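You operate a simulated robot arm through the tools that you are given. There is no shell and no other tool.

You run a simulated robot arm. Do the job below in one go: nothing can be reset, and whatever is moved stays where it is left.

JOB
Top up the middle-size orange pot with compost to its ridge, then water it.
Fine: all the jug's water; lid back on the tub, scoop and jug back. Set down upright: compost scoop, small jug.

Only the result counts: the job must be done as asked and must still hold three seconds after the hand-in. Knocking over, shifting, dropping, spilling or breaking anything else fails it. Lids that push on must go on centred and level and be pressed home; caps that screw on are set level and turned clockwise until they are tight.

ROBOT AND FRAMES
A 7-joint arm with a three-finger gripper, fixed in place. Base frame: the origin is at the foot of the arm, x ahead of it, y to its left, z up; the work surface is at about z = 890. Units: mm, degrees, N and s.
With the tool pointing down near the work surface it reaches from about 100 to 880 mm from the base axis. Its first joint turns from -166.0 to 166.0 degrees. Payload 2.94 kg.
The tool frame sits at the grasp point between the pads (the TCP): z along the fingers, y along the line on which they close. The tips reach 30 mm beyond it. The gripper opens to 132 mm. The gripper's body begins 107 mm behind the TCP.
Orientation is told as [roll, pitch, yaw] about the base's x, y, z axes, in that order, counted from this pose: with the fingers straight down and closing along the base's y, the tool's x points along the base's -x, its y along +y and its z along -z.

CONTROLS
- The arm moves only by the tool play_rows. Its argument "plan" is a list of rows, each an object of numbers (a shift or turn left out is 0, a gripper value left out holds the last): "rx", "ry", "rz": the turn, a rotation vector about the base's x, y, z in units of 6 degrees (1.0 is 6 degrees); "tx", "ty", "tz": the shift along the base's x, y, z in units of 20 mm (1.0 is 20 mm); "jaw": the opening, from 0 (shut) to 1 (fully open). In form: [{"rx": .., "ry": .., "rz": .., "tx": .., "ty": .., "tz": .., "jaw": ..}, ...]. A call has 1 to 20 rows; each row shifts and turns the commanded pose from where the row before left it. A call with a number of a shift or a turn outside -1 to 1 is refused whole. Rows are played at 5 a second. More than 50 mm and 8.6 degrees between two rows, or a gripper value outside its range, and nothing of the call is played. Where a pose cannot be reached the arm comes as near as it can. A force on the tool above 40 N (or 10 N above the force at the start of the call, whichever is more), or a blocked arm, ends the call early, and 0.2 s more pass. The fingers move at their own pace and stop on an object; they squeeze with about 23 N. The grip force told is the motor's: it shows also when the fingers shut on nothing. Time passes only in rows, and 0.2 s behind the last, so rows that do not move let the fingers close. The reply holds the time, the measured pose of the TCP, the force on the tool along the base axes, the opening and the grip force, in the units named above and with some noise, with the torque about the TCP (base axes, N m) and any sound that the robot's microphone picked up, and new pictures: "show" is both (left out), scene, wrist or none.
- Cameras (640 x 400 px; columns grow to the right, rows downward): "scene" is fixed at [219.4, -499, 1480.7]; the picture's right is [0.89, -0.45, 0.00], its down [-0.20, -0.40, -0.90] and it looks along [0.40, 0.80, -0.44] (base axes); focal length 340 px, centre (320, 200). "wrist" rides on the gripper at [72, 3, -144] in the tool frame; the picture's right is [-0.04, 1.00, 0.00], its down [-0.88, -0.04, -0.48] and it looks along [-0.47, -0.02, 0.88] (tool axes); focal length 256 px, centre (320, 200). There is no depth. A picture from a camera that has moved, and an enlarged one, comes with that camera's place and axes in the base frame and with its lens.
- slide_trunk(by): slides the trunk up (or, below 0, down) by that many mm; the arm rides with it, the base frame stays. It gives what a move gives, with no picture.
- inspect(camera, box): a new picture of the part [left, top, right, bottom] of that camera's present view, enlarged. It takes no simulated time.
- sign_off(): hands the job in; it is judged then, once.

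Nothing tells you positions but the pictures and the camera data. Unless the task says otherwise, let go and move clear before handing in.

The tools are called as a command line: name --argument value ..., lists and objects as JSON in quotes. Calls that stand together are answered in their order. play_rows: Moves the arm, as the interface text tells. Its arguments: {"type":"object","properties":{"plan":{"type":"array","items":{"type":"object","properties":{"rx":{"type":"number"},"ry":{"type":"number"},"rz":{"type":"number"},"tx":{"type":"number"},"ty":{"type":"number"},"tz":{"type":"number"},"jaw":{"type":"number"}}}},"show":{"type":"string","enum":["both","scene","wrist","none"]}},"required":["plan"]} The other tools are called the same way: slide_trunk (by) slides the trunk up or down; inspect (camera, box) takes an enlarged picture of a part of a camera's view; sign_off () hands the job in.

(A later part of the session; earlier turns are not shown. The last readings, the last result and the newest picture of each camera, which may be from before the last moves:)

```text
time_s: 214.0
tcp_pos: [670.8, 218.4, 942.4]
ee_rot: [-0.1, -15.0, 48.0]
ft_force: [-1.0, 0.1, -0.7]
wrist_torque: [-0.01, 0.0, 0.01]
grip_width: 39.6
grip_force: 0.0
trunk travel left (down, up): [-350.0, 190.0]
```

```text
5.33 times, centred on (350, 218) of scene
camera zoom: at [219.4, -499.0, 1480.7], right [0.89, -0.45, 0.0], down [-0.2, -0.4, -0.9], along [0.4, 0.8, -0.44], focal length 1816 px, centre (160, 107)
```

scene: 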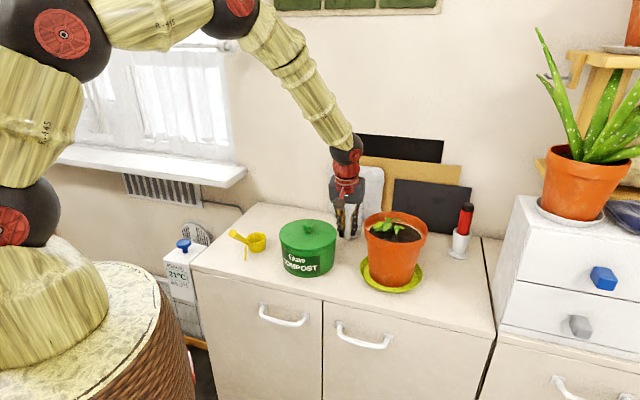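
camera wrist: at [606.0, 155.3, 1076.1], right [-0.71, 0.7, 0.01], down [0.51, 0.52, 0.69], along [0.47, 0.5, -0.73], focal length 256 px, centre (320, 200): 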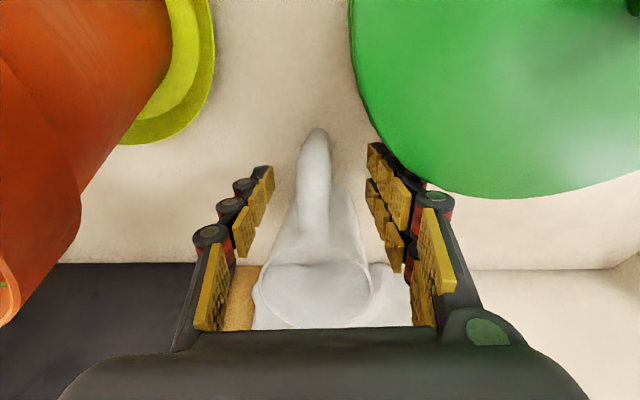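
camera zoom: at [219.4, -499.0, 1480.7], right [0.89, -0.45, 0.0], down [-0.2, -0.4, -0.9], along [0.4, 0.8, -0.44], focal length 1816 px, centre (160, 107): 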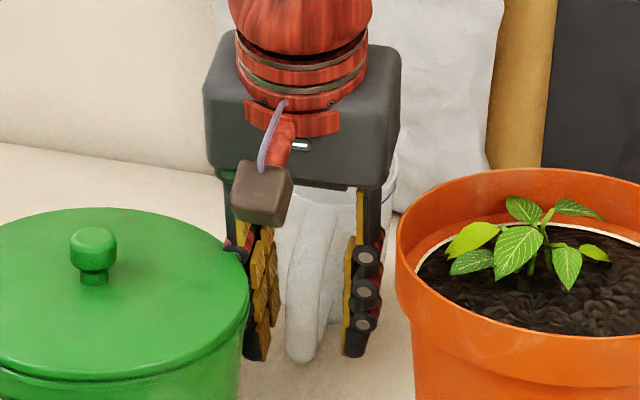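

The fingers straddle the handle with no contact forces. I'll close on it, lift slightly, and check the jug's attitude.

play_rows --plan '[{"jaw": 0.0}, {}, {}, {}, {}, {}]' --show "wrist"

play_rows --plan '[{"tz": 0.2}, {"tz": 0.3}, {"tz": 0.5}, {"tz": 1}, {}]' --show "wrist"

inspect --camera "scene" --box '[310, 160, 400, 250]'

```text
time_s: 215.4
tcp_pos: [670.0, 218.5, 941.3]
ee_rot: [0.0, -14.8, 48.0]
ft_force: [0.3, 0.3, 0.0]
wrist_torque: [-0.02, 0.03, 0.0]
grip_width: 17.4
grip_force: 23.0
trunk travel left (down, up): [-350.0, 190.0]
camera wrist: at [597.9, 140.1, 1062.3], right [-0.71, 0.7, 0.01], down [0.51, 0.52, 0.69], along [0.47, 0.5, -0.73], focal length 256 px, centre (320, 200)
```

wrist: 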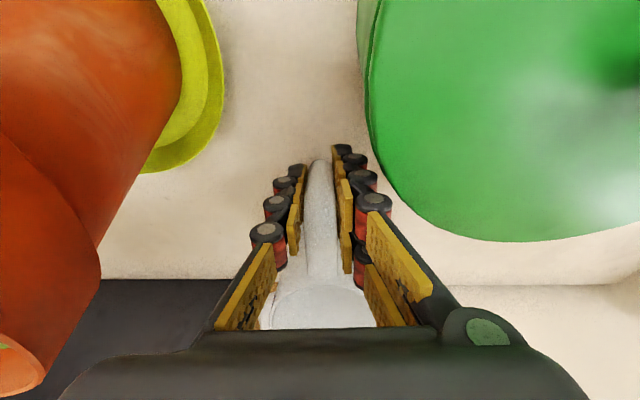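

```text
time_s: 216.6
tcp_pos: [671.1, 218.3, 982.1]
ee_rot: [-0.1, -14.8, 48.0]
ft_force: [-1.0, -0.2, -0.8]
wrist_torque: [-0.06, 0.06, -0.02]
grip_width: 17.4
grip_force: 22.9
trunk travel left (down, up): [-350.0, 190.0]
camera wrist: at [597.8, 140.6, 1103.0], right [-0.71, 0.7, 0.01], down [0.52, 0.52, 0.69], along [0.47, 0.5, -0.73], focal length 256 px, centre (320, 200)
```

wrist: 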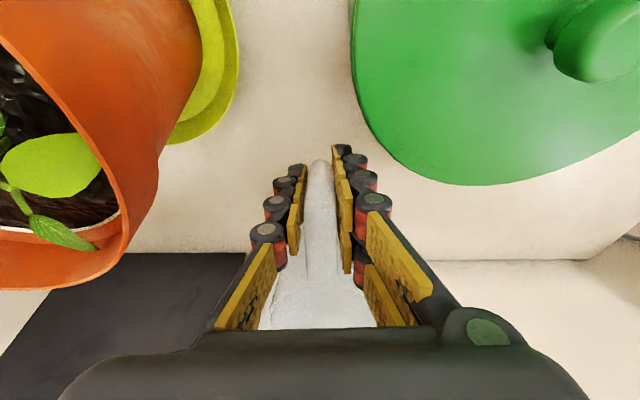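

```text
4.44 times, centred on (355, 205) of scene
camera zoom: at [219.4, -499.0, 1480.7], right [0.89, -0.45, 0.0], down [-0.2, -0.4, -0.9], along [0.4, 0.8, -0.44], focal length 1513 px, centre (164, 178)
```

zoom: 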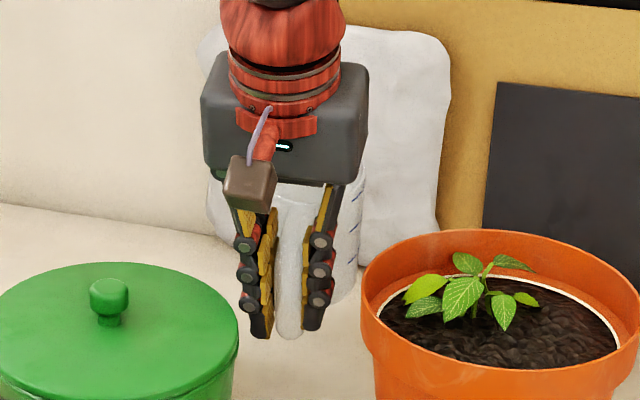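

It's regrasped and lifted. I'll raise it and turn it side-on to the scene camera so I can measure its tilt precisely.

play_rows --plan '[{"tz": 1}, {"tz": 1}, {"tz": 1}, {"tz": 1}, {"tz": 1}, {"tz": 1, "rz": -0.9}, {"tz": 1, "rz": -0.9}, {"tz": 1, "rz": -0.9}, {"tz": 1, "rz": -0.9}, {"tz": 1, "rz": -0.9}, {"tz": 1, "rz": -0.9}, {"rz": -0.9}, {"rz": -0.9}, {"rz": -0.9}, {"rz": -0.9}, {"rz": -0.9}, {"rz": -0.9}, {"rz": -0.9}, {"rz": -0.8}, {}]' --show "scene"

inspect --camera "scene" --box '[330, 70, 450, 190]'

```text
time_s: 220.8
tcp_pos: [670.8, 217.5, 1202.1]
ee_rot: [-0.1, -14.8, -27.0]
ft_force: [-0.6, 0.2, -1.6]
wrist_torque: [0.06, 0.03, -0.03]
grip_width: 17.3
grip_force: 23.6
trunk travel left (down, up): [-350.0, 190.0]
```

scene: 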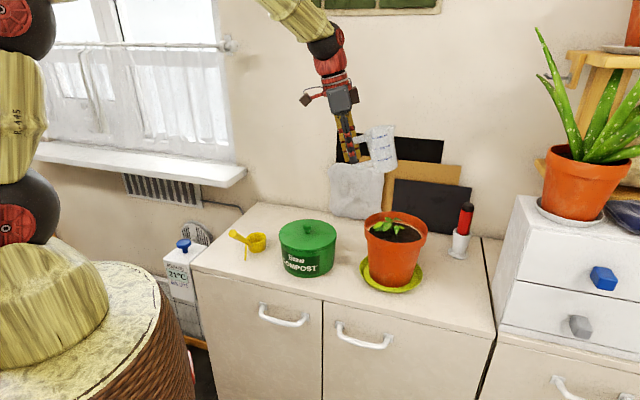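

```text
3.33 times, centred on (390, 130) of scene
camera zoom: at [219.4, -499.0, 1480.7], right [0.89, -0.45, 0.0], down [-0.2, -0.4, -0.9], along [0.4, 0.8, -0.44], focal length 1135 px, centre (87, 433)
```

zoom: 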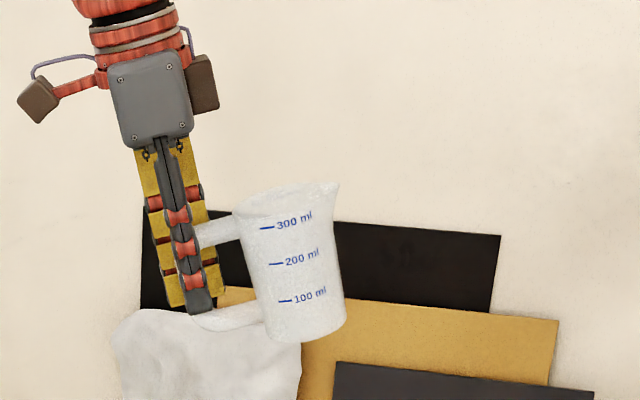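

In side view the jug leans back about 14°, parallel to the tool. It tipped because residual downward load on the overhanging handle pulled it backward at release. I'll rotate it upright and verify in this same view.

play_rows --plan '[{"rx": 0.353, "ry": 0.693}, {"rx": 0.353, "ry": 0.693}, {"rx": 0.353, "ry": 0.693}, {}]' --show "none"

inspect --camera "scene" --box '[345, 100, 425, 180]'

```text
time_s: 221.8
tcp_pos: [670.6, 218.1, 1201.6]
ee_rot: [0.0, -0.7, -27.0]
ft_force: [0.8, 0.3, -0.6]
wrist_torque: [0.03, 0.05, 0.01]
grip_width: 17.1
grip_force: 23.1
trunk travel left (down, up): [-350.0, 190.0]
```

```text
5.00 times, centred on (385, 140) of scene
camera zoom: at [219.4, -499.0, 1480.7], right [0.89, -0.45, 0.0], down [-0.2, -0.4, -0.9], along [0.4, 0.8, -0.44], focal length 1702 px, centre (-5, 500)
```

zoom: 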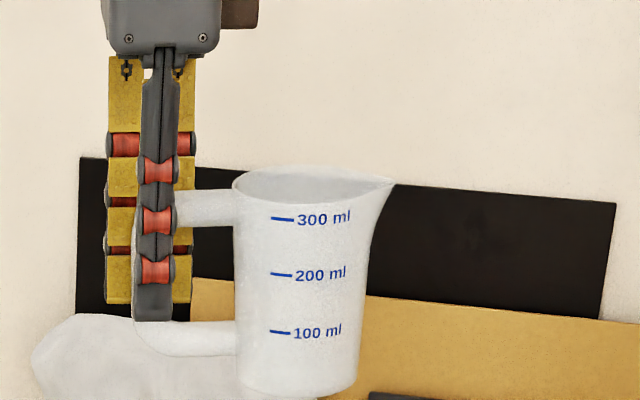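

The jug looks nearly upright. I'll zoom in for a finer measurement of its level.

inspect --camera "scene" --box '[385, 130, 425, 155]'

inspect --camera "scene" --box '[365, 160, 405, 185]'

inspect --camera "scene" --box '[360, 128, 410, 184]'

```text
16.00 times, centred on (405, 142) of scene
camera zoom: at [219.4, -499.0, 1480.7], right [0.89, -0.45, 0.0], down [-0.2, -0.4, -0.9], along [0.4, 0.8, -0.44], focal length 5448 px, centre (-1040, 1120)
```

zoom: 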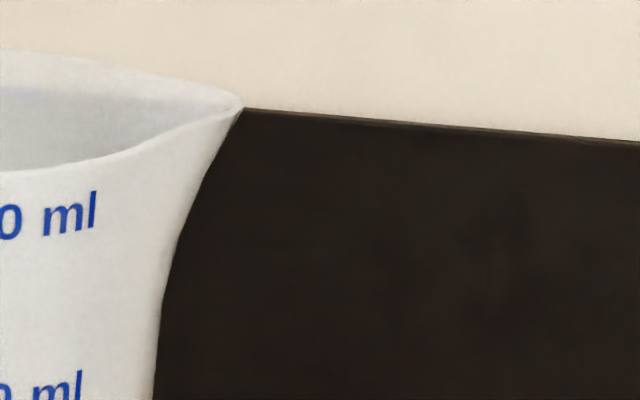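

```text
16.00 times, centred on (385, 172) of scene
camera zoom: at [219.4, -499.0, 1480.7], right [0.89, -0.45, 0.0], down [-0.2, -0.4, -0.9], along [0.4, 0.8, -0.44], focal length 5448 px, centre (-720, 640)
```

zoom: 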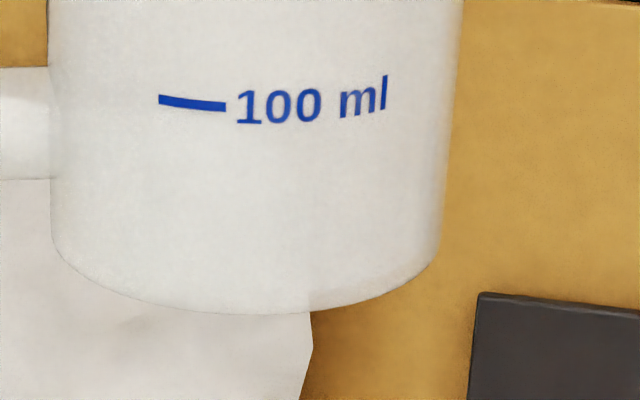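

```text
7.14 times, centred on (385, 156) of scene
camera zoom: at [219.4, -499.0, 1480.7], right [0.89, -0.45, 0.0], down [-0.2, -0.4, -0.9], along [0.4, 0.8, -0.44], focal length 2432 px, centre (-144, 514)
```

zoom: 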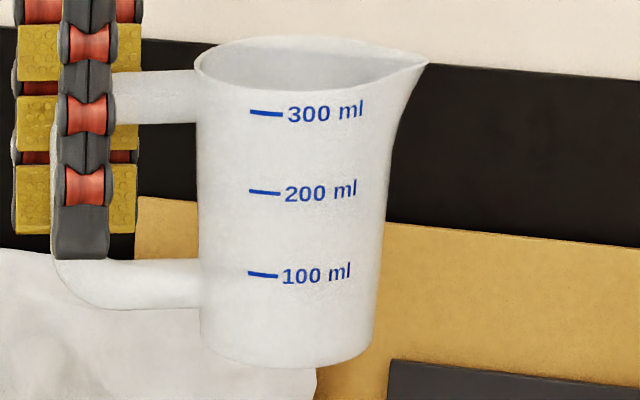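

The jug still leans back about 2°. I'll add a small forward correction and re-check.

play_rows --plan '[{"rx": 0.167, "ry": 0.327}, {}]' --show "none"

inspect --camera "scene" --box '[360, 128, 410, 184]'

inspect --camera "scene" --box '[365, 160, 405, 185]'

```text
time_s: 222.4
tcp_pos: [672.2, 217.9, 1202.3]
ee_rot: [0.0, 1.3, -27.0]
ft_force: [-0.5, 0.6, -1.3]
wrist_torque: [0.04, 0.04, -0.02]
grip_width: 17.3
grip_force: 23.1
trunk travel left (down, up): [-350.0, 190.0]
```

```text
7.14 times, centred on (385, 156) of scene
camera zoom: at [219.4, -499.0, 1480.7], right [0.89, -0.45, 0.0], down [-0.2, -0.4, -0.9], along [0.4, 0.8, -0.44], focal length 2432 px, centre (-144, 514)
```

zoom: 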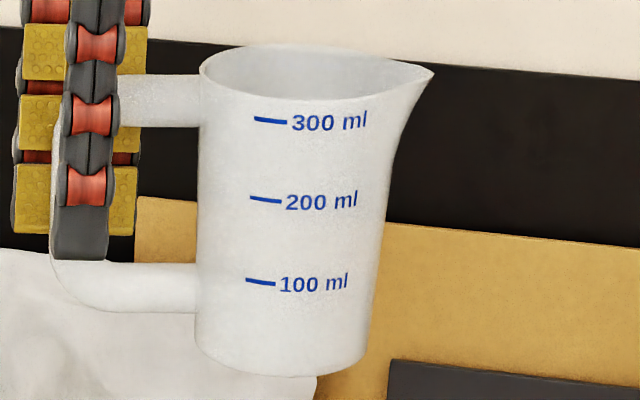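

```text
16.00 times, centred on (385, 172) of scene
camera zoom: at [219.4, -499.0, 1480.7], right [0.89, -0.45, 0.0], down [-0.2, -0.4, -0.9], along [0.4, 0.8, -0.44], focal length 5448 px, centre (-720, 640)
```

zoom: 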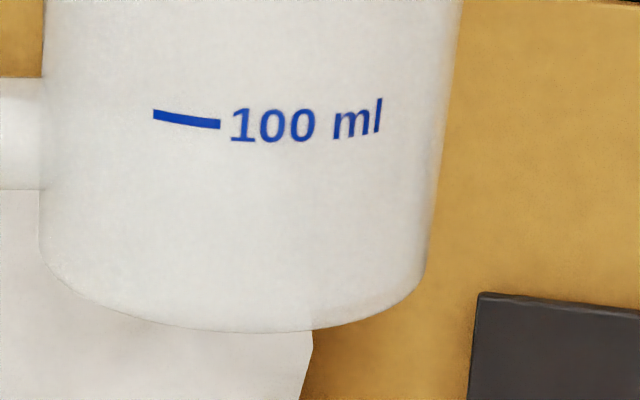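

The jug is now upright within about half a degree. I'll rotate back to its original heading and position it over its spot.

play_rows --plan '[{"rz": 0.9615, "ty": 0.06}, {"rz": 0.9615, "ty": 0.06}, {"rz": 0.9615, "ty": 0.06}, {"rz": 0.9615, "ty": 0.06}, {"rz": 0.9615, "ty": 0.06}, {"rz": 0.9615, "ty": 0.06}, {"rz": 0.9615, "ty": 0.06}, {"rz": 0.9615, "ty": 0.06}, {"rz": 0.9615, "ty": 0.06}, {"rz": 0.9615, "ty": 0.06}, {"rz": 0.9615, "ty": 0.06}, {"rz": 0.9615, "ty": 0.06, "tx": 0.12}, {"rz": 0.9615, "ty": 0.06, "tx": 0.12}, {}, {}]' --show "wrist"

play_rows --plan '[{}]' --show "none"

play_rows --plan '[{}]' --show "none"

```text
time_s: 225.6
tcp_pos: [676.4, 233.8, 1201.6]
ee_rot: [0.0, 1.2, 48.0]
ft_force: [0.6, -0.1, -1.1]
wrist_torque: [-0.03, 0.03, 0.0]
grip_width: 17.2
grip_force: 23.4
trunk travel left (down, up): [-350.0, 190.0]
camera wrist: at [628.9, 183.6, 1347.2], right [-0.71, 0.7, 0.0], down [0.62, 0.64, 0.46], along [0.32, 0.32, -0.89], focal length 256 px, centre (320, 200)
```

wrist: 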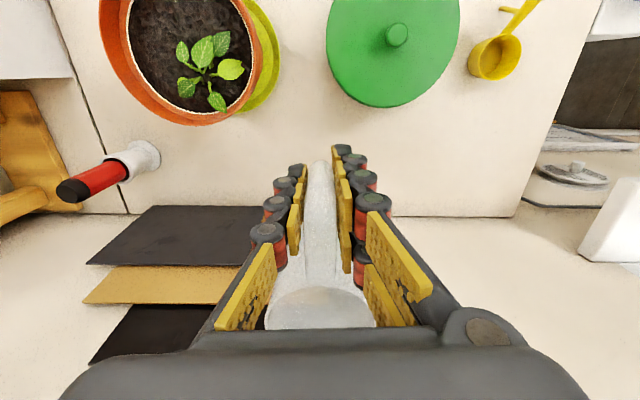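

```text
time_s: 226.0
tcp_pos: [677.4, 234.0, 1202.1]
ee_rot: [0.1, 1.2, 48.0]
ft_force: [-1.0, 0.1, -1.0]
wrist_torque: [-0.06, 0.07, -0.02]
grip_width: 17.0
grip_force: 23.2
trunk travel left (down, up): [-350.0, 190.0]
```

```text
time_s: 226.4
tcp_pos: [677.1, 233.4, 1201.0]
ee_rot: [0.0, 1.3, 48.0]
ft_force: [-0.2, 0.8, -2.4]
wrist_torque: [-0.05, 0.03, -0.01]
grip_width: 17.4
grip_force: 23.1
trunk travel left (down, up): [-350.0, 190.0]
```

Aligned. I'll lower most of the way and then step down gently.

play_rows --plan '[{"tz": -1}, {"tz": -1}, {"tz": -1}, {"tz": -1}, {"tz": -1}, {"tz": -1}, {"tz": -1}, {"tz": -1}, {"tz": -1}, {"tz": -1}, {"tz": -1}, {"tz": -0.3}, {}]' --show "scene"

inspect --camera "scene" --box '[310, 160, 400, 250]'

```text
time_s: 229.2
tcp_pos: [675.9, 234.5, 975.6]
ee_rot: [0.0, 1.3, 48.0]
ft_force: [1.1, 0.0, -0.6]
wrist_torque: [0.01, 0.04, -0.02]
grip_width: 17.1
grip_force: 23.0
trunk travel left (down, up): [-350.0, 190.0]
```

scene: 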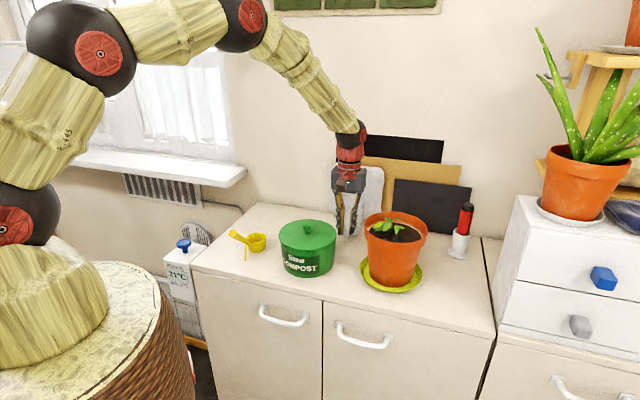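

```text
4.44 times, centred on (355, 205) of scene
camera zoom: at [219.4, -499.0, 1480.7], right [0.89, -0.45, 0.0], down [-0.2, -0.4, -0.9], along [0.4, 0.8, -0.44], focal length 1513 px, centre (164, 178)
```

zoom: 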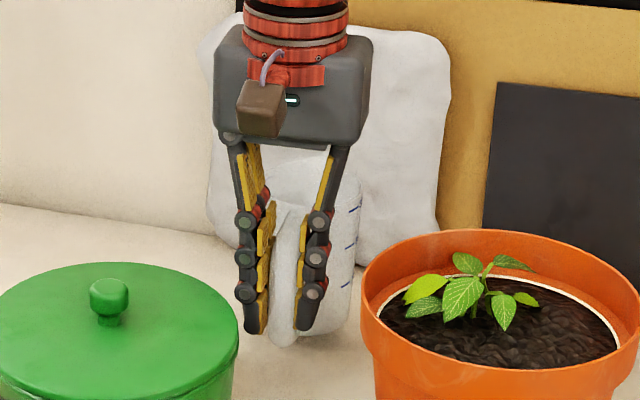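

play_rows --plan '[{"tz": -0.15}, {"tz": -0.15}, {}]' --show "none"

play_rows --plan '[{"tz": -0.1}, {}]' --show "none"

play_rows --plan '[{"tz": -0.1}, {}]' --show "none"

```text
time_s: 230.0
tcp_pos: [675.8, 232.8, 968.8]
ee_rot: [0.0, 1.3, 48.0]
ft_force: [-0.2, 0.2, 0.0]
wrist_torque: [-0.02, 0.04, 0.02]
grip_width: 17.3
grip_force: 23.0
trunk travel left (down, up): [-350.0, 190.0]
```

```text
time_s: 230.6
tcp_pos: [675.4, 234.7, 967.4]
ee_rot: [0.0, 1.4, 48.1]
ft_force: [0.1, 0.0, -0.8]
wrist_torque: [-0.02, 0.06, 0.02]
grip_width: 17.2
grip_force: 23.0
trunk travel left (down, up): [-350.0, 190.0]
```

```text
time_s: 231.2
tcp_pos: [676.7, 233.9, 965.4]
ee_rot: [0.0, 1.2, 48.0]
ft_force: [-0.9, 0.0, -1.6]
wrist_torque: [-0.07, 0.0, -0.02]
grip_width: 17.0
grip_force: 22.7
trunk travel left (down, up): [-350.0, 190.0]
```

play_rows --plan '[{"tz": -0.08}, {}]' --show "none"

play_rows --plan '[{"tz": -0.06}, {}]' --show "none"

play_rows --plan '[{"tz": -0.05}, {}]' --show "none"

```text
time_s: 231.8
tcp_pos: [675.4, 233.9, 963.9]
ee_rot: [0.0, 1.4, 48.0]
ft_force: [0.5, -0.2, -1.2]
wrist_torque: [-0.01, 0.05, 0.02]
grip_width: 17.1
grip_force: 22.8
trunk travel left (down, up): [-350.0, 190.0]
```

```text
time_s: 232.4
tcp_pos: [675.1, 233.8, 962.3]
ee_rot: [0.1, 1.3, 48.1]
ft_force: [0.2, -0.2, -0.6]
wrist_torque: [-0.02, 0.03, 0.01]
grip_width: 17.5
grip_force: 22.5
trunk travel left (down, up): [-350.0, 190.0]
```

```text
time_s: 233.0
tcp_pos: [673.9, 232.3, 961.9]
ee_rot: [0.1, 1.3, 48.0]
ft_force: [0.3, 0.5, -0.7]
wrist_torque: [-0.06, 0.06, -0.02]
grip_width: 17.4
grip_force: 23.3
trunk travel left (down, up): [-350.0, 190.0]
```

play_rows --plan '[{"tz": -0.05}, {}]' --show "none"

play_rows --plan '[{"tz": -0.05}, {}]' --show "none"

play_rows --plan '[{"tz": -0.05}, {}]' --show "none"

```text
time_s: 233.6
tcp_pos: [675.7, 233.5, 959.5]
ee_rot: [0.0, 1.2, 47.9]
ft_force: [0.2, 0.7, -1.9]
wrist_torque: [-0.02, 0.05, -0.01]
grip_width: 17.1
grip_force: 22.9
trunk travel left (down, up): [-350.0, 190.0]
```

```text
time_s: 234.2
tcp_pos: [675.6, 232.6, 960.3]
ee_rot: [-0.1, 1.2, 47.9]
ft_force: [0.3, -0.1, -0.6]
wrist_torque: [-0.06, 0.05, 0.02]
grip_width: 17.1
grip_force: 23.3
trunk travel left (down, up): [-350.0, 190.0]
```

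```text
time_s: 234.8
tcp_pos: [676.3, 233.5, 958.5]
ee_rot: [0.0, 1.3, 48.0]
ft_force: [-0.3, -0.5, -0.5]
wrist_torque: [-0.02, -0.01, -0.01]
grip_width: 17.4
grip_force: 23.0
trunk travel left (down, up): [-350.0, 190.0]
```

play_rows --plan '[{"tz": -0.03}, {}]' --show "none"

play_rows --plan '[{}]' --show "none"

inspect --camera "scene" --box '[325, 195, 385, 245]'

```text
time_s: 235.4
tcp_pos: [676.4, 232.4, 958.1]
ee_rot: [-0.1, 1.3, 48.1]
ft_force: [-0.6, -1.5, 3.7]
wrist_torque: [0.07, -0.17, 0.0]
grip_width: 17.2
grip_force: 22.9
trunk travel left (down, up): [-350.0, 190.0]
```

```text
time_s: 235.8
tcp_pos: [675.6, 233.5, 958.8]
ee_rot: [-0.1, 1.2, 48.1]
ft_force: [-1.0, -1.7, 4.2]
wrist_torque: [0.11, -0.24, -0.02]
grip_width: 17.0
grip_force: 22.8
trunk travel left (down, up): [-350.0, 190.0]
```

```text
8.00 times, centred on (355, 220) of scene
camera zoom: at [219.4, -499.0, 1480.7], right [0.89, -0.45, 0.0], down [-0.2, -0.4, -0.9], along [0.4, 0.8, -0.44], focal length 2724 px, centre (40, 40)
```

zoom: 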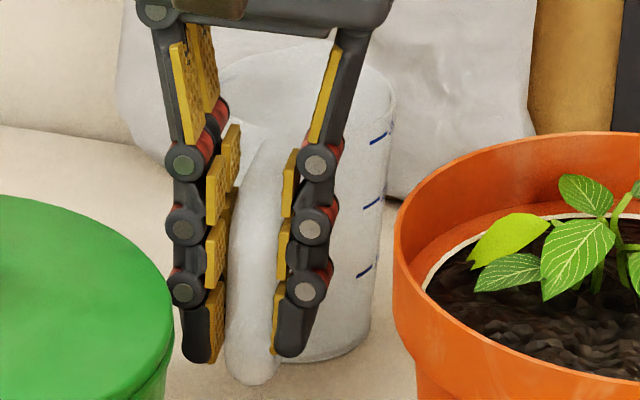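

I have light contact. This time I'll unload to nearly zero vertical force before opening, so nothing pulls down on the handle.

play_rows --plan '[{"tz": 0.03}, {}, {}]' --show "none"

play_rows --plan '[{}]' --show "none"

play_rows --plan '[{}]' --show "none"

```text
time_s: 236.6
tcp_pos: [675.3, 232.8, 959.0]
ee_rot: [0.0, 1.2, 48.0]
ft_force: [1.3, 0.6, 2.1]
wrist_torque: [0.08, -0.2, -0.04]
grip_width: 17.0
grip_force: 22.9
trunk travel left (down, up): [-350.0, 190.0]
```

```text
time_s: 237.0
tcp_pos: [675.4, 233.5, 958.7]
ee_rot: [0.1, 1.2, 48.0]
ft_force: [1.6, 0.7, 1.9]
wrist_torque: [0.06, -0.14, -0.02]
grip_width: 17.1
grip_force: 22.9
trunk travel left (down, up): [-350.0, 190.0]
```

```text
time_s: 237.4
tcp_pos: [674.6, 233.0, 958.9]
ee_rot: [0.0, 1.3, 48.1]
ft_force: [0.0, 1.5, 1.0]
wrist_torque: [0.04, -0.11, 0.02]
grip_width: 17.3
grip_force: 23.3
trunk travel left (down, up): [-350.0, 190.0]
```

play_rows --plan '[{"tz": 0.02}, {}, {}]' --show "none"

play_rows --plan '[{}]' --show "none"

play_rows --plan '[{}]' --show "none"

```text
time_s: 238.2
tcp_pos: [675.2, 232.8, 958.6]
ee_rot: [0.1, 1.5, 48.1]
ft_force: [-0.6, 0.1, -1.3]
wrist_torque: [-0.05, 0.05, 0.01]
grip_width: 17.1
grip_force: 23.2
trunk travel left (down, up): [-350.0, 190.0]
```

```text
time_s: 238.6
tcp_pos: [676.2, 233.2, 958.1]
ee_rot: [-0.1, 1.3, 48.1]
ft_force: [-0.5, -1.4, 0.0]
wrist_torque: [-0.03, 0.02, 0.01]
grip_width: 17.5
grip_force: 23.3
trunk travel left (down, up): [-350.0, 190.0]
```

```text
time_s: 239.0
tcp_pos: [676.1, 232.1, 958.3]
ee_rot: [0.0, 1.3, 48.0]
ft_force: [0.0, -0.7, 0.0]
wrist_torque: [-0.03, 0.04, 0.01]
grip_width: 17.3
grip_force: 23.4
trunk travel left (down, up): [-350.0, 190.0]
```

The load is neutral, with the jug just hovering at the surface. I'll open the jaw a modest amount and keep still.

play_rows --plan '[{"jaw": 0.28}, {}, {}, {}]' --show "wrist"

inspect --camera "scene" --box '[325, 195, 385, 245]'

inspect --camera "wrist" --box '[220, 100, 420, 340]'

```text
time_s: 240.0
tcp_pos: [676.7, 233.4, 958.9]
ee_rot: [0.1, 1.3, 48.0]
ft_force: [-0.7, 0.1, 0.1]
wrist_torque: [0.0, -0.02, 0.02]
grip_width: 37.0
grip_force: 0.0
trunk travel left (down, up): [-350.0, 190.0]
camera wrist: at [628.2, 183.1, 1104.4], right [-0.71, 0.7, 0.0], down [0.62, 0.64, 0.46], along [0.32, 0.32, -0.89], focal length 256 px, centre (320, 200)
```

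wrist: 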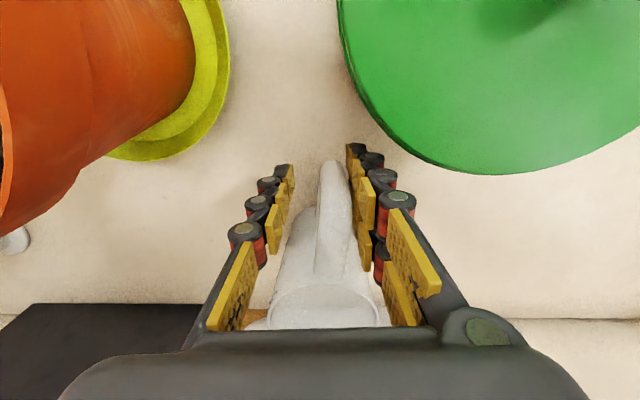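

```text
8.00 times, centred on (355, 220) of scene
camera zoom: at [219.4, -499.0, 1480.7], right [0.89, -0.45, 0.0], down [-0.2, -0.4, -0.9], along [0.4, 0.8, -0.44], focal length 2724 px, centre (40, 40)
```

zoom: 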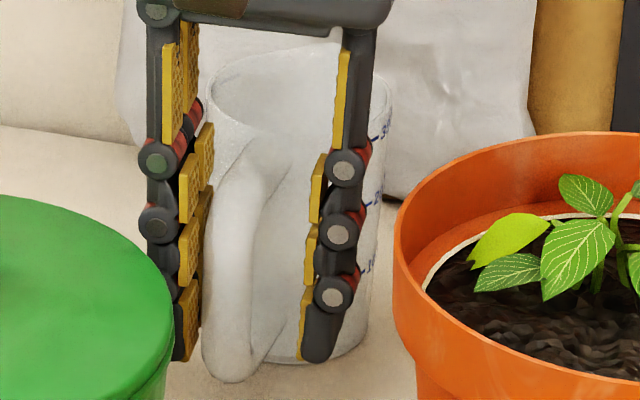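

```text
1.67 times, centred on (320, 220) of wrist
camera zoom: at [628.2, 183.1, 1104.4], right [-0.71, 0.7, 0.0], down [0.62, 0.64, 0.46], along [0.32, 0.32, -0.89], focal length 427 px, centre (320, 167)
```

zoom: 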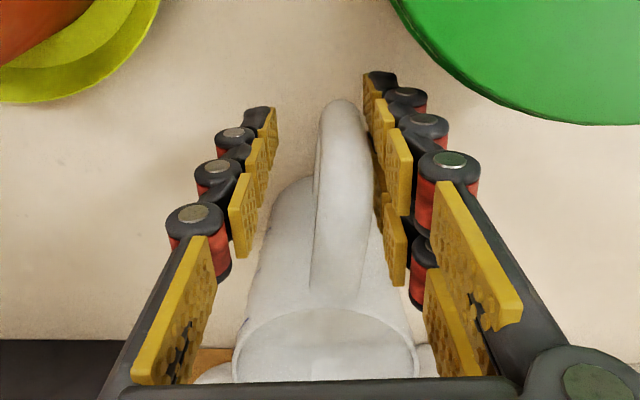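

inspect --camera "scene" --box '[338, 198, 374, 246]'

play_rows --plan '[{}, {}]' --show "none"

inspect --camera "scene" --box '[338, 198, 374, 246]'

```text
8.33 times, centred on (356, 222) of scene
camera zoom: at [219.4, -499.0, 1480.7], right [0.89, -0.45, 0.0], down [-0.2, -0.4, -0.9], along [0.4, 0.8, -0.44], focal length 2837 px, centre (20, 17)
```

zoom: 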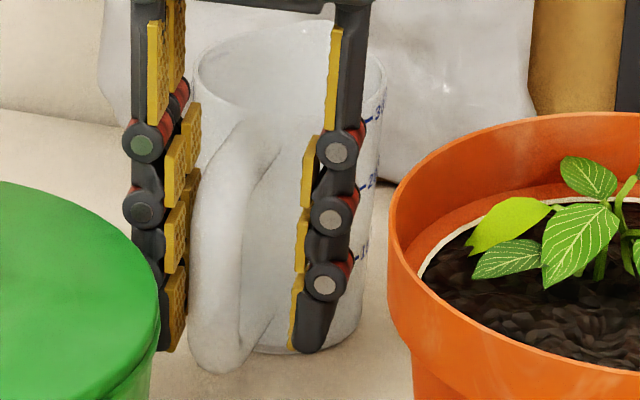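

```text
time_s: 240.6
tcp_pos: [675.3, 233.2, 959.1]
ee_rot: [0.0, 1.3, 48.0]
ft_force: [-0.1, 1.2, -0.2]
wrist_torque: [0.01, -0.02, 0.02]
grip_width: 37.2
grip_force: 0.1
trunk travel left (down, up): [-350.0, 190.0]
```

```text
8.33 times, centred on (356, 222) of scene
camera zoom: at [219.4, -499.0, 1480.7], right [0.89, -0.45, 0.0], down [-0.2, -0.4, -0.9], along [0.4, 0.8, -0.44], focal length 2837 px, centre (20, 17)
```

zoom: 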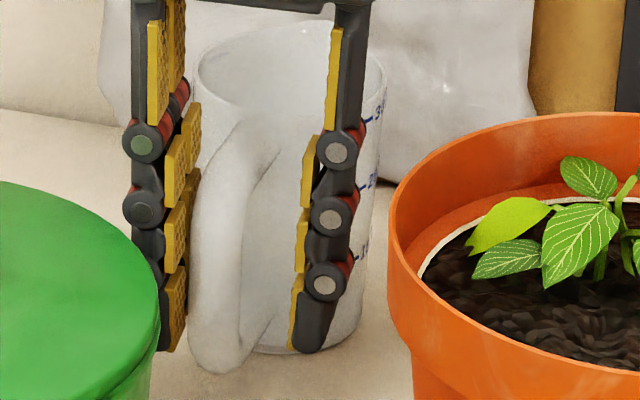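

The jug is now standing upright at its original place, with its handle lightly against the left finger. I'll shift the hand sideways to centre around the handle before rising.

play_rows --plan '[{"tx": -0.1, "ty": 0.09}, {"tx": -0.1, "ty": 0.09}, {"tx": -0.1, "ty": 0.09}, {}]' --show "wrist"

inspect --camera "scene" --box '[338, 198, 374, 246]'

inspect --camera "wrist" --box '[220, 100, 420, 340]'

```text
time_s: 241.6
tcp_pos: [668.3, 238.3, 960.1]
ee_rot: [-0.1, 1.4, 48.1]
ft_force: [-0.1, -0.9, 0.7]
wrist_torque: [0.0, 0.02, -0.02]
grip_width: 36.9
grip_force: 0.1
trunk travel left (down, up): [-350.0, 190.0]
camera wrist: at [622.0, 188.8, 1104.3], right [-0.71, 0.7, 0.0], down [0.62, 0.64, 0.46], along [0.32, 0.32, -0.89], focal length 256 px, centre (320, 200)
```

wrist: 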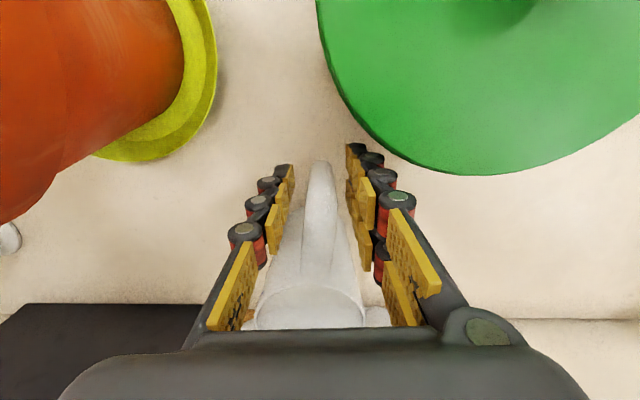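

```text
8.33 times, centred on (356, 222) of scene
camera zoom: at [219.4, -499.0, 1480.7], right [0.89, -0.45, 0.0], down [-0.2, -0.4, -0.9], along [0.4, 0.8, -0.44], focal length 2837 px, centre (20, 17)
```

zoom: 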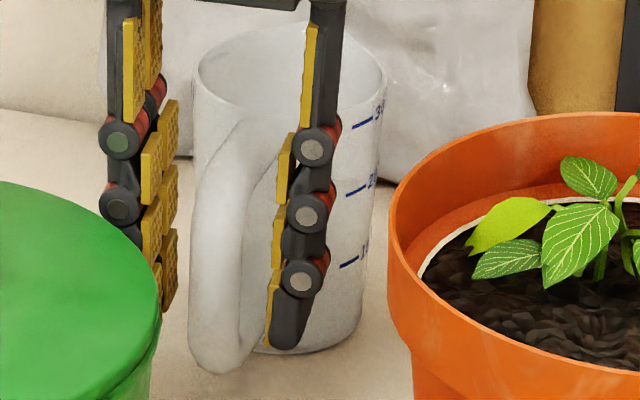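

```text
1.67 times, centred on (320, 220) of wrist
camera zoom: at [622.0, 188.8, 1104.3], right [-0.71, 0.7, 0.0], down [0.62, 0.64, 0.46], along [0.32, 0.32, -0.89], focal length 427 px, centre (320, 167)
```

zoom: 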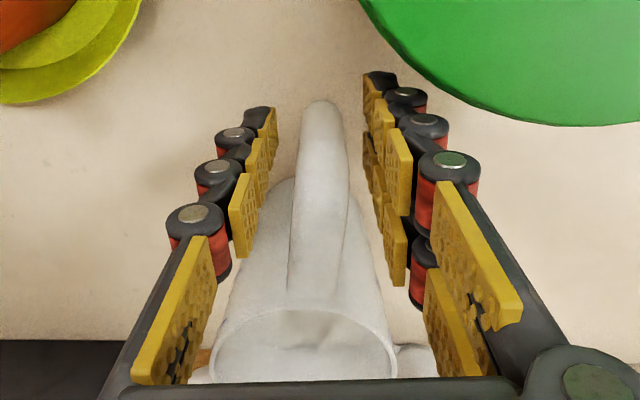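

The jug is standing upright on its own, with the volume marks as level as at the start. Now I'll rise straight up, slowly at first.

play_rows --plan '[{"tz": 0.3}, {"tz": 0.5}, {"tz": 0.5}, {"tz": 0.7}, {"tz": 1}, {"tz": 1}, {"tz": 1}, {"tz": 1}, {"tz": 1}, {"tz": 1}, {"tz": 1}, {}]' --show "both"

inspect --camera "scene" --box '[330, 190, 378, 250]'

inspect --camera "scene" --box '[268, 205, 348, 285]'

```text
time_s: 244.2
tcp_pos: [668.6, 240.3, 1137.9]
ee_rot: [0.0, 1.3, 48.1]
ft_force: [-1.2, -0.3, -0.9]
wrist_torque: [0.0, 0.02, -0.02]
grip_width: 37.3
grip_force: 0.0
trunk travel left (down, up): [-350.0, 190.0]
camera wrist: at [621.6, 189.7, 1283.4], right [-0.71, 0.7, 0.0], down [0.62, 0.64, 0.45], along [0.32, 0.32, -0.89], focal length 256 px, centre (320, 200)
```

scene: 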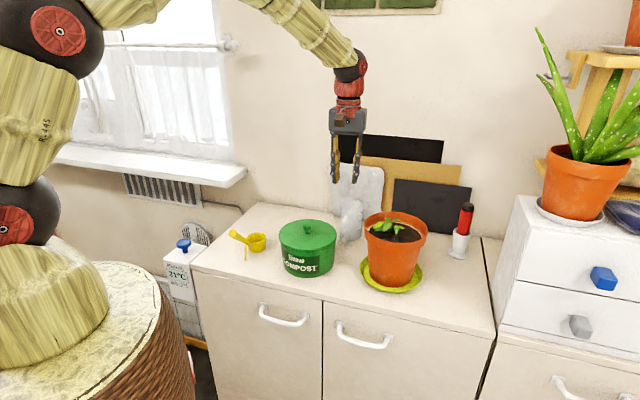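
wrist: 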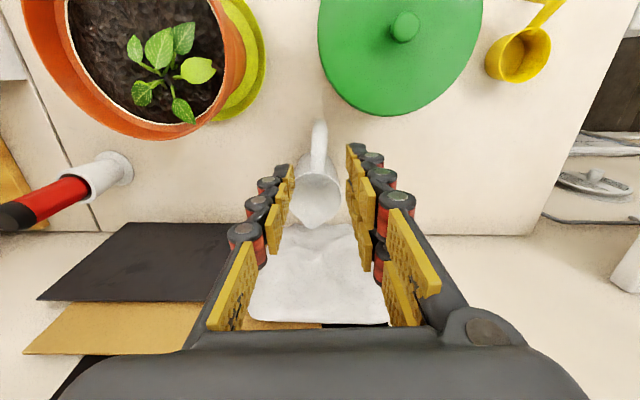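

```text
6.67 times, centred on (354, 220) of scene
camera zoom: at [219.4, -499.0, 1480.7], right [0.89, -0.45, 0.0], down [-0.2, -0.4, -0.9], along [0.4, 0.8, -0.44], focal length 2270 px, centre (93, 67)
```

zoom: 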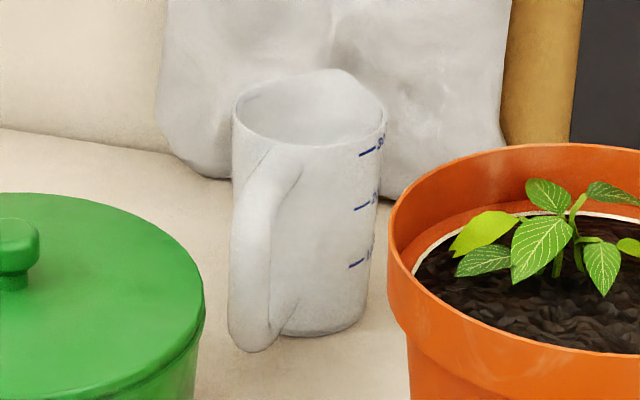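

```text
5.00 times, centred on (308, 245) of scene
camera zoom: at [219.4, -499.0, 1480.7], right [0.89, -0.45, 0.0], down [-0.2, -0.4, -0.9], along [0.4, 0.8, -0.44], focal length 1702 px, centre (380, -25)
```

zoom: 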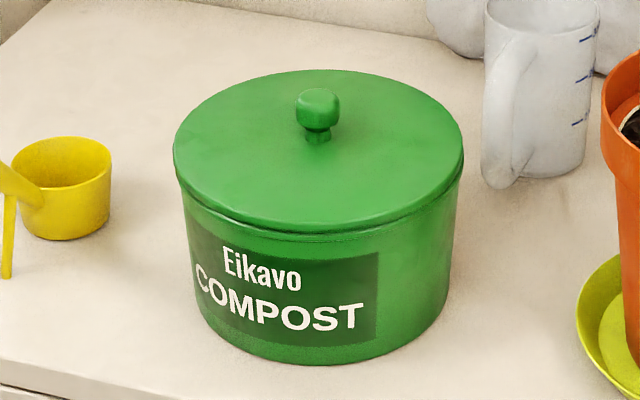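

The jug stands upright in place. Because a finger brushed the lid earlier, I'll press the lid home again from directly above with closed fingers.

play_rows --plan '[{"tz": 0.5, "rx": 0.161, "ry": -0.145}, {"tx": -0.782, "ty": -0.106, "rz": -1, "jaw": 0.0}, {"tx": -0.782, "ty": -0.106, "rz": -1}, {"tx": -0.782, "ty": -0.106, "rz": -1}, {"tx": -0.782, "ty": -0.106, "rz": -1}, {"tx": -0.782, "ty": -0.106, "rz": -1}, {"tx": -0.782, "ty": -0.106, "rz": -1}, {"tx": -0.782, "ty": -0.106, "rz": -1}, {"tx": -0.782, "ty": -0.106, "rz": -1}, {}, {}]' --show "both"

inspect --camera "wrist" --box '[220, 60, 420, 240]'

```text
time_s: 246.6
tcp_pos: [545.3, 220.4, 1148.7]
ee_rot: [0.1, 0.0, 0.0]
ft_force: [0.3, 0.3, -0.3]
wrist_torque: [0.0, 0.0, 0.03]
grip_width: 0.0
grip_force: 23.1
trunk travel left (down, up): [-350.0, 190.0]
camera wrist: at [473.2, 223.3, 1292.4], right [0.04, 1.0, 0.0], down [0.88, -0.04, 0.48], along [0.47, -0.02, -0.88], focal length 256 px, centre (320, 200)
```

scene: 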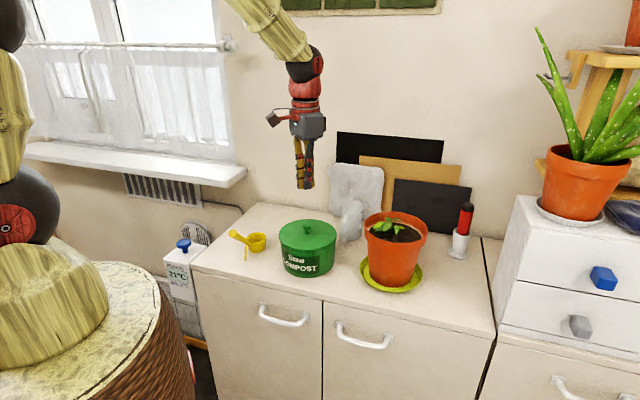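
wrist: 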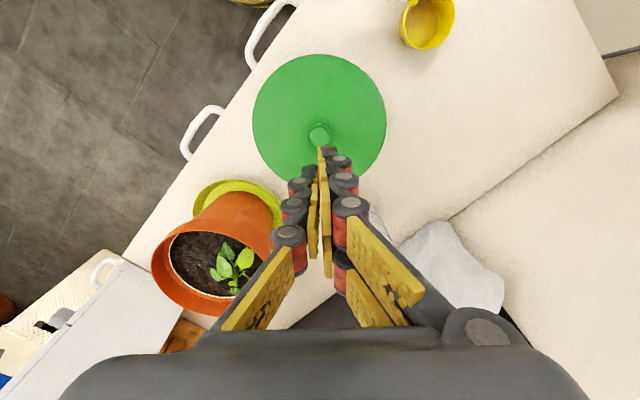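

```text
2.22 times, centred on (320, 150) of wrist
camera zoom: at [473.2, 223.3, 1292.4], right [0.04, 1.0, 0.0], down [0.88, -0.04, 0.48], along [0.47, -0.02, -0.88], focal length 569 px, centre (320, 311)
```

zoom: 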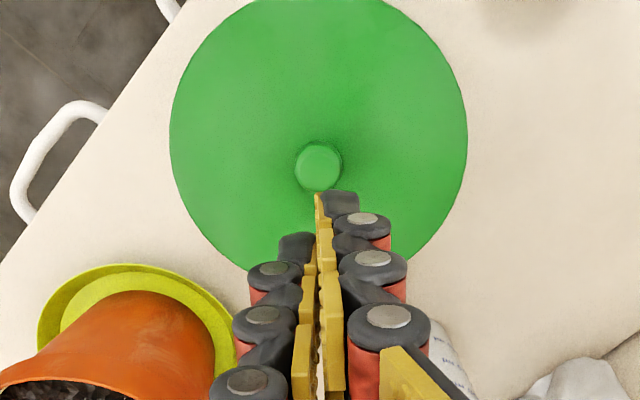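

play_rows --plan '[{"tx": -0.18, "ty": -0.03, "tz": -1}, {"tz": -1}, {"tz": -1}, {"tz": -1}, {"tz": -0.4}, {}]' --show "wrist"

inspect --camera "wrist" --box '[220, 60, 420, 240]'

inspect --camera "scene" --box '[268, 190, 348, 270]'

```text
time_s: 248.0
tcp_pos: [540.7, 222.0, 1060.3]
ee_rot: [-0.1, 0.0, 0.0]
ft_force: [1.3, 0.2, -0.4]
wrist_torque: [-0.01, 0.01, 0.03]
grip_width: 0.0
grip_force: 23.0
trunk travel left (down, up): [-350.0, 190.0]
camera wrist: at [469.4, 224.2, 1205.6], right [0.04, 1.0, 0.0], down [0.88, -0.04, 0.48], along [0.48, -0.02, -0.88], focal length 256 px, centre (320, 200)
```

wrist: 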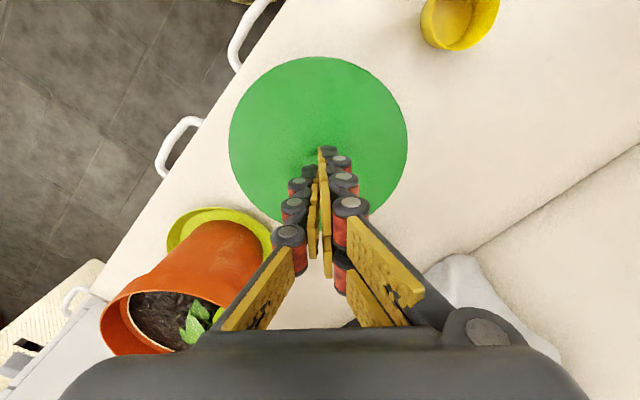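

```text
2.22 times, centred on (320, 150) of wrist
camera zoom: at [469.4, 224.2, 1205.6], right [0.04, 1.0, 0.0], down [0.88, -0.04, 0.48], along [0.48, -0.02, -0.88], focal length 569 px, centre (320, 311)
```

zoom: 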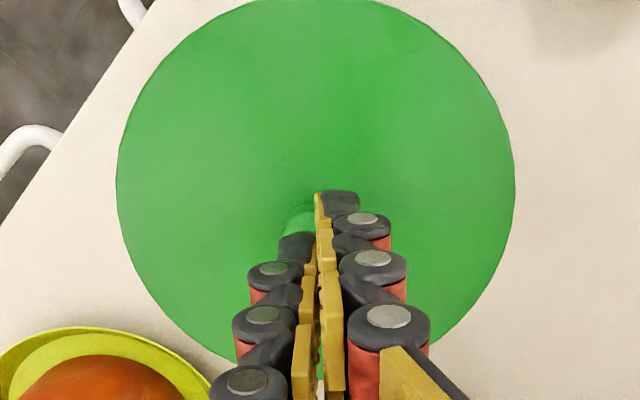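

```text
5.00 times, centred on (308, 230) of scene
camera zoom: at [219.4, -499.0, 1480.7], right [0.89, -0.45, 0.0], down [-0.2, -0.4, -0.9], along [0.4, 0.8, -0.44], focal length 1702 px, centre (380, 50)
```

zoom: 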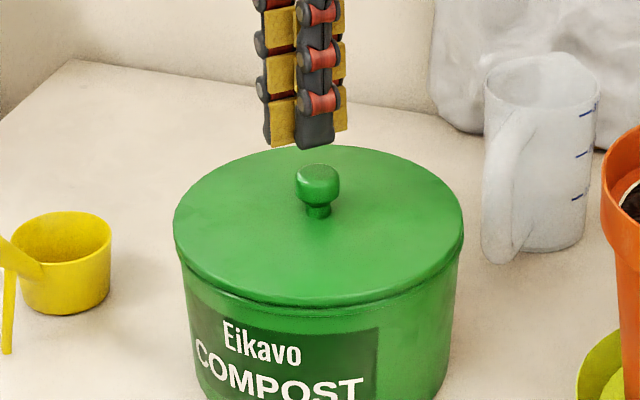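

The closed fingertips are right over the knob. I'll step down to contact and press.

play_rows --plan '[{"tz": -0.2}, {"tz": -0.1}, {}]' --show "none"

play_rows --plan '[{"tz": -0.1}, {}]' --show "none"

```text
time_s: 248.8
tcp_pos: [541.9, 221.0, 1056.3]
ee_rot: [0.0, 0.1, -0.1]
ft_force: [-0.2, 0.3, 0.0]
wrist_torque: [0.04, -0.01, 0.03]
grip_width: 0.1
grip_force: 22.8
trunk travel left (down, up): [-350.0, 190.0]
```

```text
time_s: 249.4
tcp_pos: [540.7, 222.0, 1053.5]
ee_rot: [0.0, 0.0, 0.0]
ft_force: [-0.6, 0.7, -0.3]
wrist_torque: [0.01, 0.0, 0.01]
grip_width: 0.0
grip_force: 23.8
trunk travel left (down, up): [-350.0, 190.0]
```

play_rows --plan '[{"tz": -0.06}, {}]' --show "none"

play_rows --plan '[{"tz": -0.05}, {}]' --show "none"

play_rows --plan '[{"tz": -0.05}, {}]' --show "none"

```text
time_s: 250.0
tcp_pos: [540.9, 222.0, 1051.9]
ee_rot: [-0.1, 0.0, 0.0]
ft_force: [0.1, 0.4, 0.7]
wrist_torque: [0.02, -0.04, 0.0]
grip_width: 0.0
grip_force: 23.1
trunk travel left (down, up): [-350.0, 190.0]
```

```text
time_s: 250.6
tcp_pos: [540.8, 221.4, 1051.7]
ee_rot: [-0.1, 0.0, 0.1]
ft_force: [-0.5, 0.7, 0.4]
wrist_torque: [0.02, 0.01, -0.03]
grip_width: 0.1
grip_force: 23.4
trunk travel left (down, up): [-350.0, 190.0]
```

```text
time_s: 251.2
tcp_pos: [540.6, 222.2, 1050.4]
ee_rot: [0.0, 0.0, 0.0]
ft_force: [0.2, -0.8, 0.4]
wrist_torque: [-0.04, 0.0, -0.04]
grip_width: 0.0
grip_force: 22.9
trunk travel left (down, up): [-350.0, 190.0]
```

play_rows --plan '[{"tz": -0.05}, {}]' --show "none"

play_rows --plan '[{"tz": -0.05}, {}]' --show "none"

play_rows --plan '[{"tz": -0.05}, {}]' --show "none"

inspect --camera "scene" --box '[268, 190, 348, 270]'

```text
time_s: 251.8
tcp_pos: [541.6, 220.7, 1048.7]
ee_rot: [0.0, 0.0, 0.1]
ft_force: [-0.3, 0.4, -0.4]
wrist_torque: [-0.02, 0.03, 0.0]
grip_width: 0.0
grip_force: 22.7
trunk travel left (down, up): [-350.0, 190.0]
```

```text
time_s: 252.4
tcp_pos: [541.3, 220.7, 1048.9]
ee_rot: [0.0, -0.1, 0.0]
ft_force: [0.3, -0.4, -0.2]
wrist_torque: [0.01, 0.0, 0.02]
grip_width: 0.1
grip_force: 22.7
trunk travel left (down, up): [-350.0, 190.0]
```

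```text
time_s: 253.0
tcp_pos: [540.9, 223.5, 1047.2]
ee_rot: [0.0, 0.0, 0.0]
ft_force: [-0.3, -0.1, -0.4]
wrist_torque: [-0.03, 0.0, -0.03]
grip_width: 0.3
grip_force: 22.9
trunk travel left (down, up): [-350.0, 190.0]
```

```text
5.00 times, centred on (308, 230) of scene
camera zoom: at [219.4, -499.0, 1480.7], right [0.89, -0.45, 0.0], down [-0.2, -0.4, -0.9], along [0.4, 0.8, -0.44], focal length 1702 px, centre (380, 50)
```

zoom: 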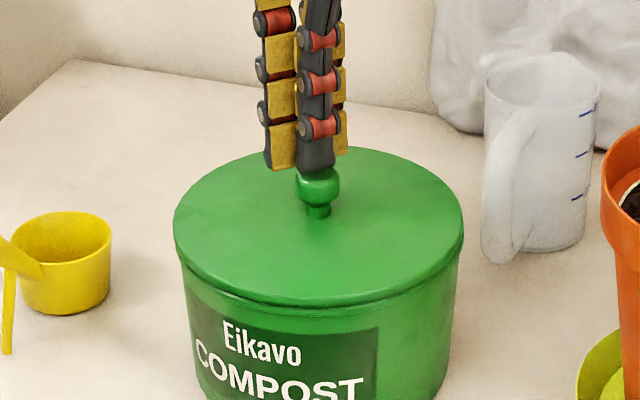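

play_rows --plan '[{"tz": -0.05}, {}]' --show "none"

inspect --camera "wrist" --box '[260, 110, 380, 230]'

inspect --camera "scene" --box '[288, 205, 328, 235]'

```text
time_s: 253.6
tcp_pos: [540.5, 221.9, 1046.9]
ee_rot: [0.0, 0.0, 0.0]
ft_force: [0.2, -0.1, -0.1]
wrist_torque: [-0.01, 0.0, 0.01]
grip_width: 0.0
grip_force: 23.2
trunk travel left (down, up): [-350.0, 190.0]
```

```text
3.33 times, centred on (320, 170) of wrist
camera zoom: at [469.5, 224.2, 1190.3], right [0.04, 1.0, 0.0], down [0.88, -0.04, 0.48], along [0.47, -0.02, -0.88], focal length 853 px, centre (320, 300)
```

zoom: 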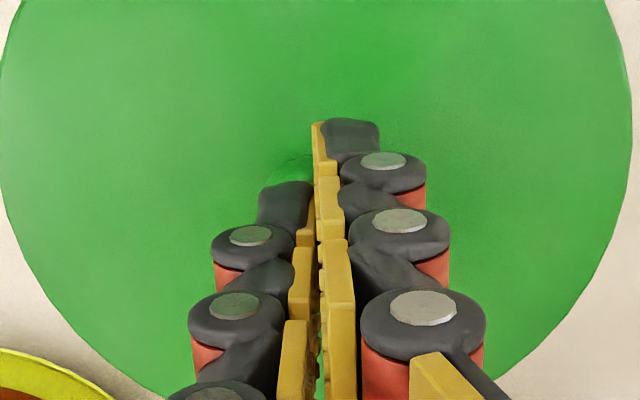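

```text
13.33 times, centred on (308, 220) of scene
camera zoom: at [219.4, -499.0, 1480.7], right [0.89, -0.45, 0.0], down [-0.2, -0.4, -0.9], along [0.4, 0.8, -0.44], focal length 4540 px, centre (480, -67)
```

zoom: 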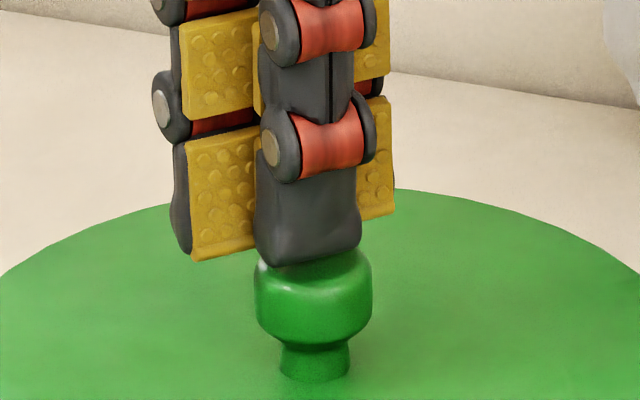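

The thumb tip is just above the knob, so I'll continue in 1 mm steps.

play_rows --plan '[{"tz": -0.05}, {}]' --show "none"

play_rows --plan '[{"tz": -0.05}, {}]' --show "none"

play_rows --plan '[{"tz": -0.05}, {}]' --show "none"

```text
time_s: 254.2
tcp_pos: [541.1, 221.3, 1045.0]
ee_rot: [0.1, 0.0, 0.0]
ft_force: [-0.2, -0.5, 0.6]
wrist_torque: [0.03, -0.01, 0.02]
grip_width: 0.0
grip_force: 22.9
trunk travel left (down, up): [-350.0, 190.0]
```

```text
time_s: 254.8
tcp_pos: [542.2, 222.7, 1046.1]
ee_rot: [0.1, 0.0, 0.0]
ft_force: [0.8, -0.6, 0.1]
wrist_torque: [0.0, 0.02, 0.0]
grip_width: 0.1
grip_force: 23.0
trunk travel left (down, up): [-350.0, 190.0]
```

```text
time_s: 255.4
tcp_pos: [541.1, 221.9, 1044.5]
ee_rot: [0.0, -0.1, 0.1]
ft_force: [-0.6, 0.1, -0.9]
wrist_torque: [-0.03, 0.03, 0.0]
grip_width: 0.0
grip_force: 23.2
trunk travel left (down, up): [-350.0, 190.0]
```

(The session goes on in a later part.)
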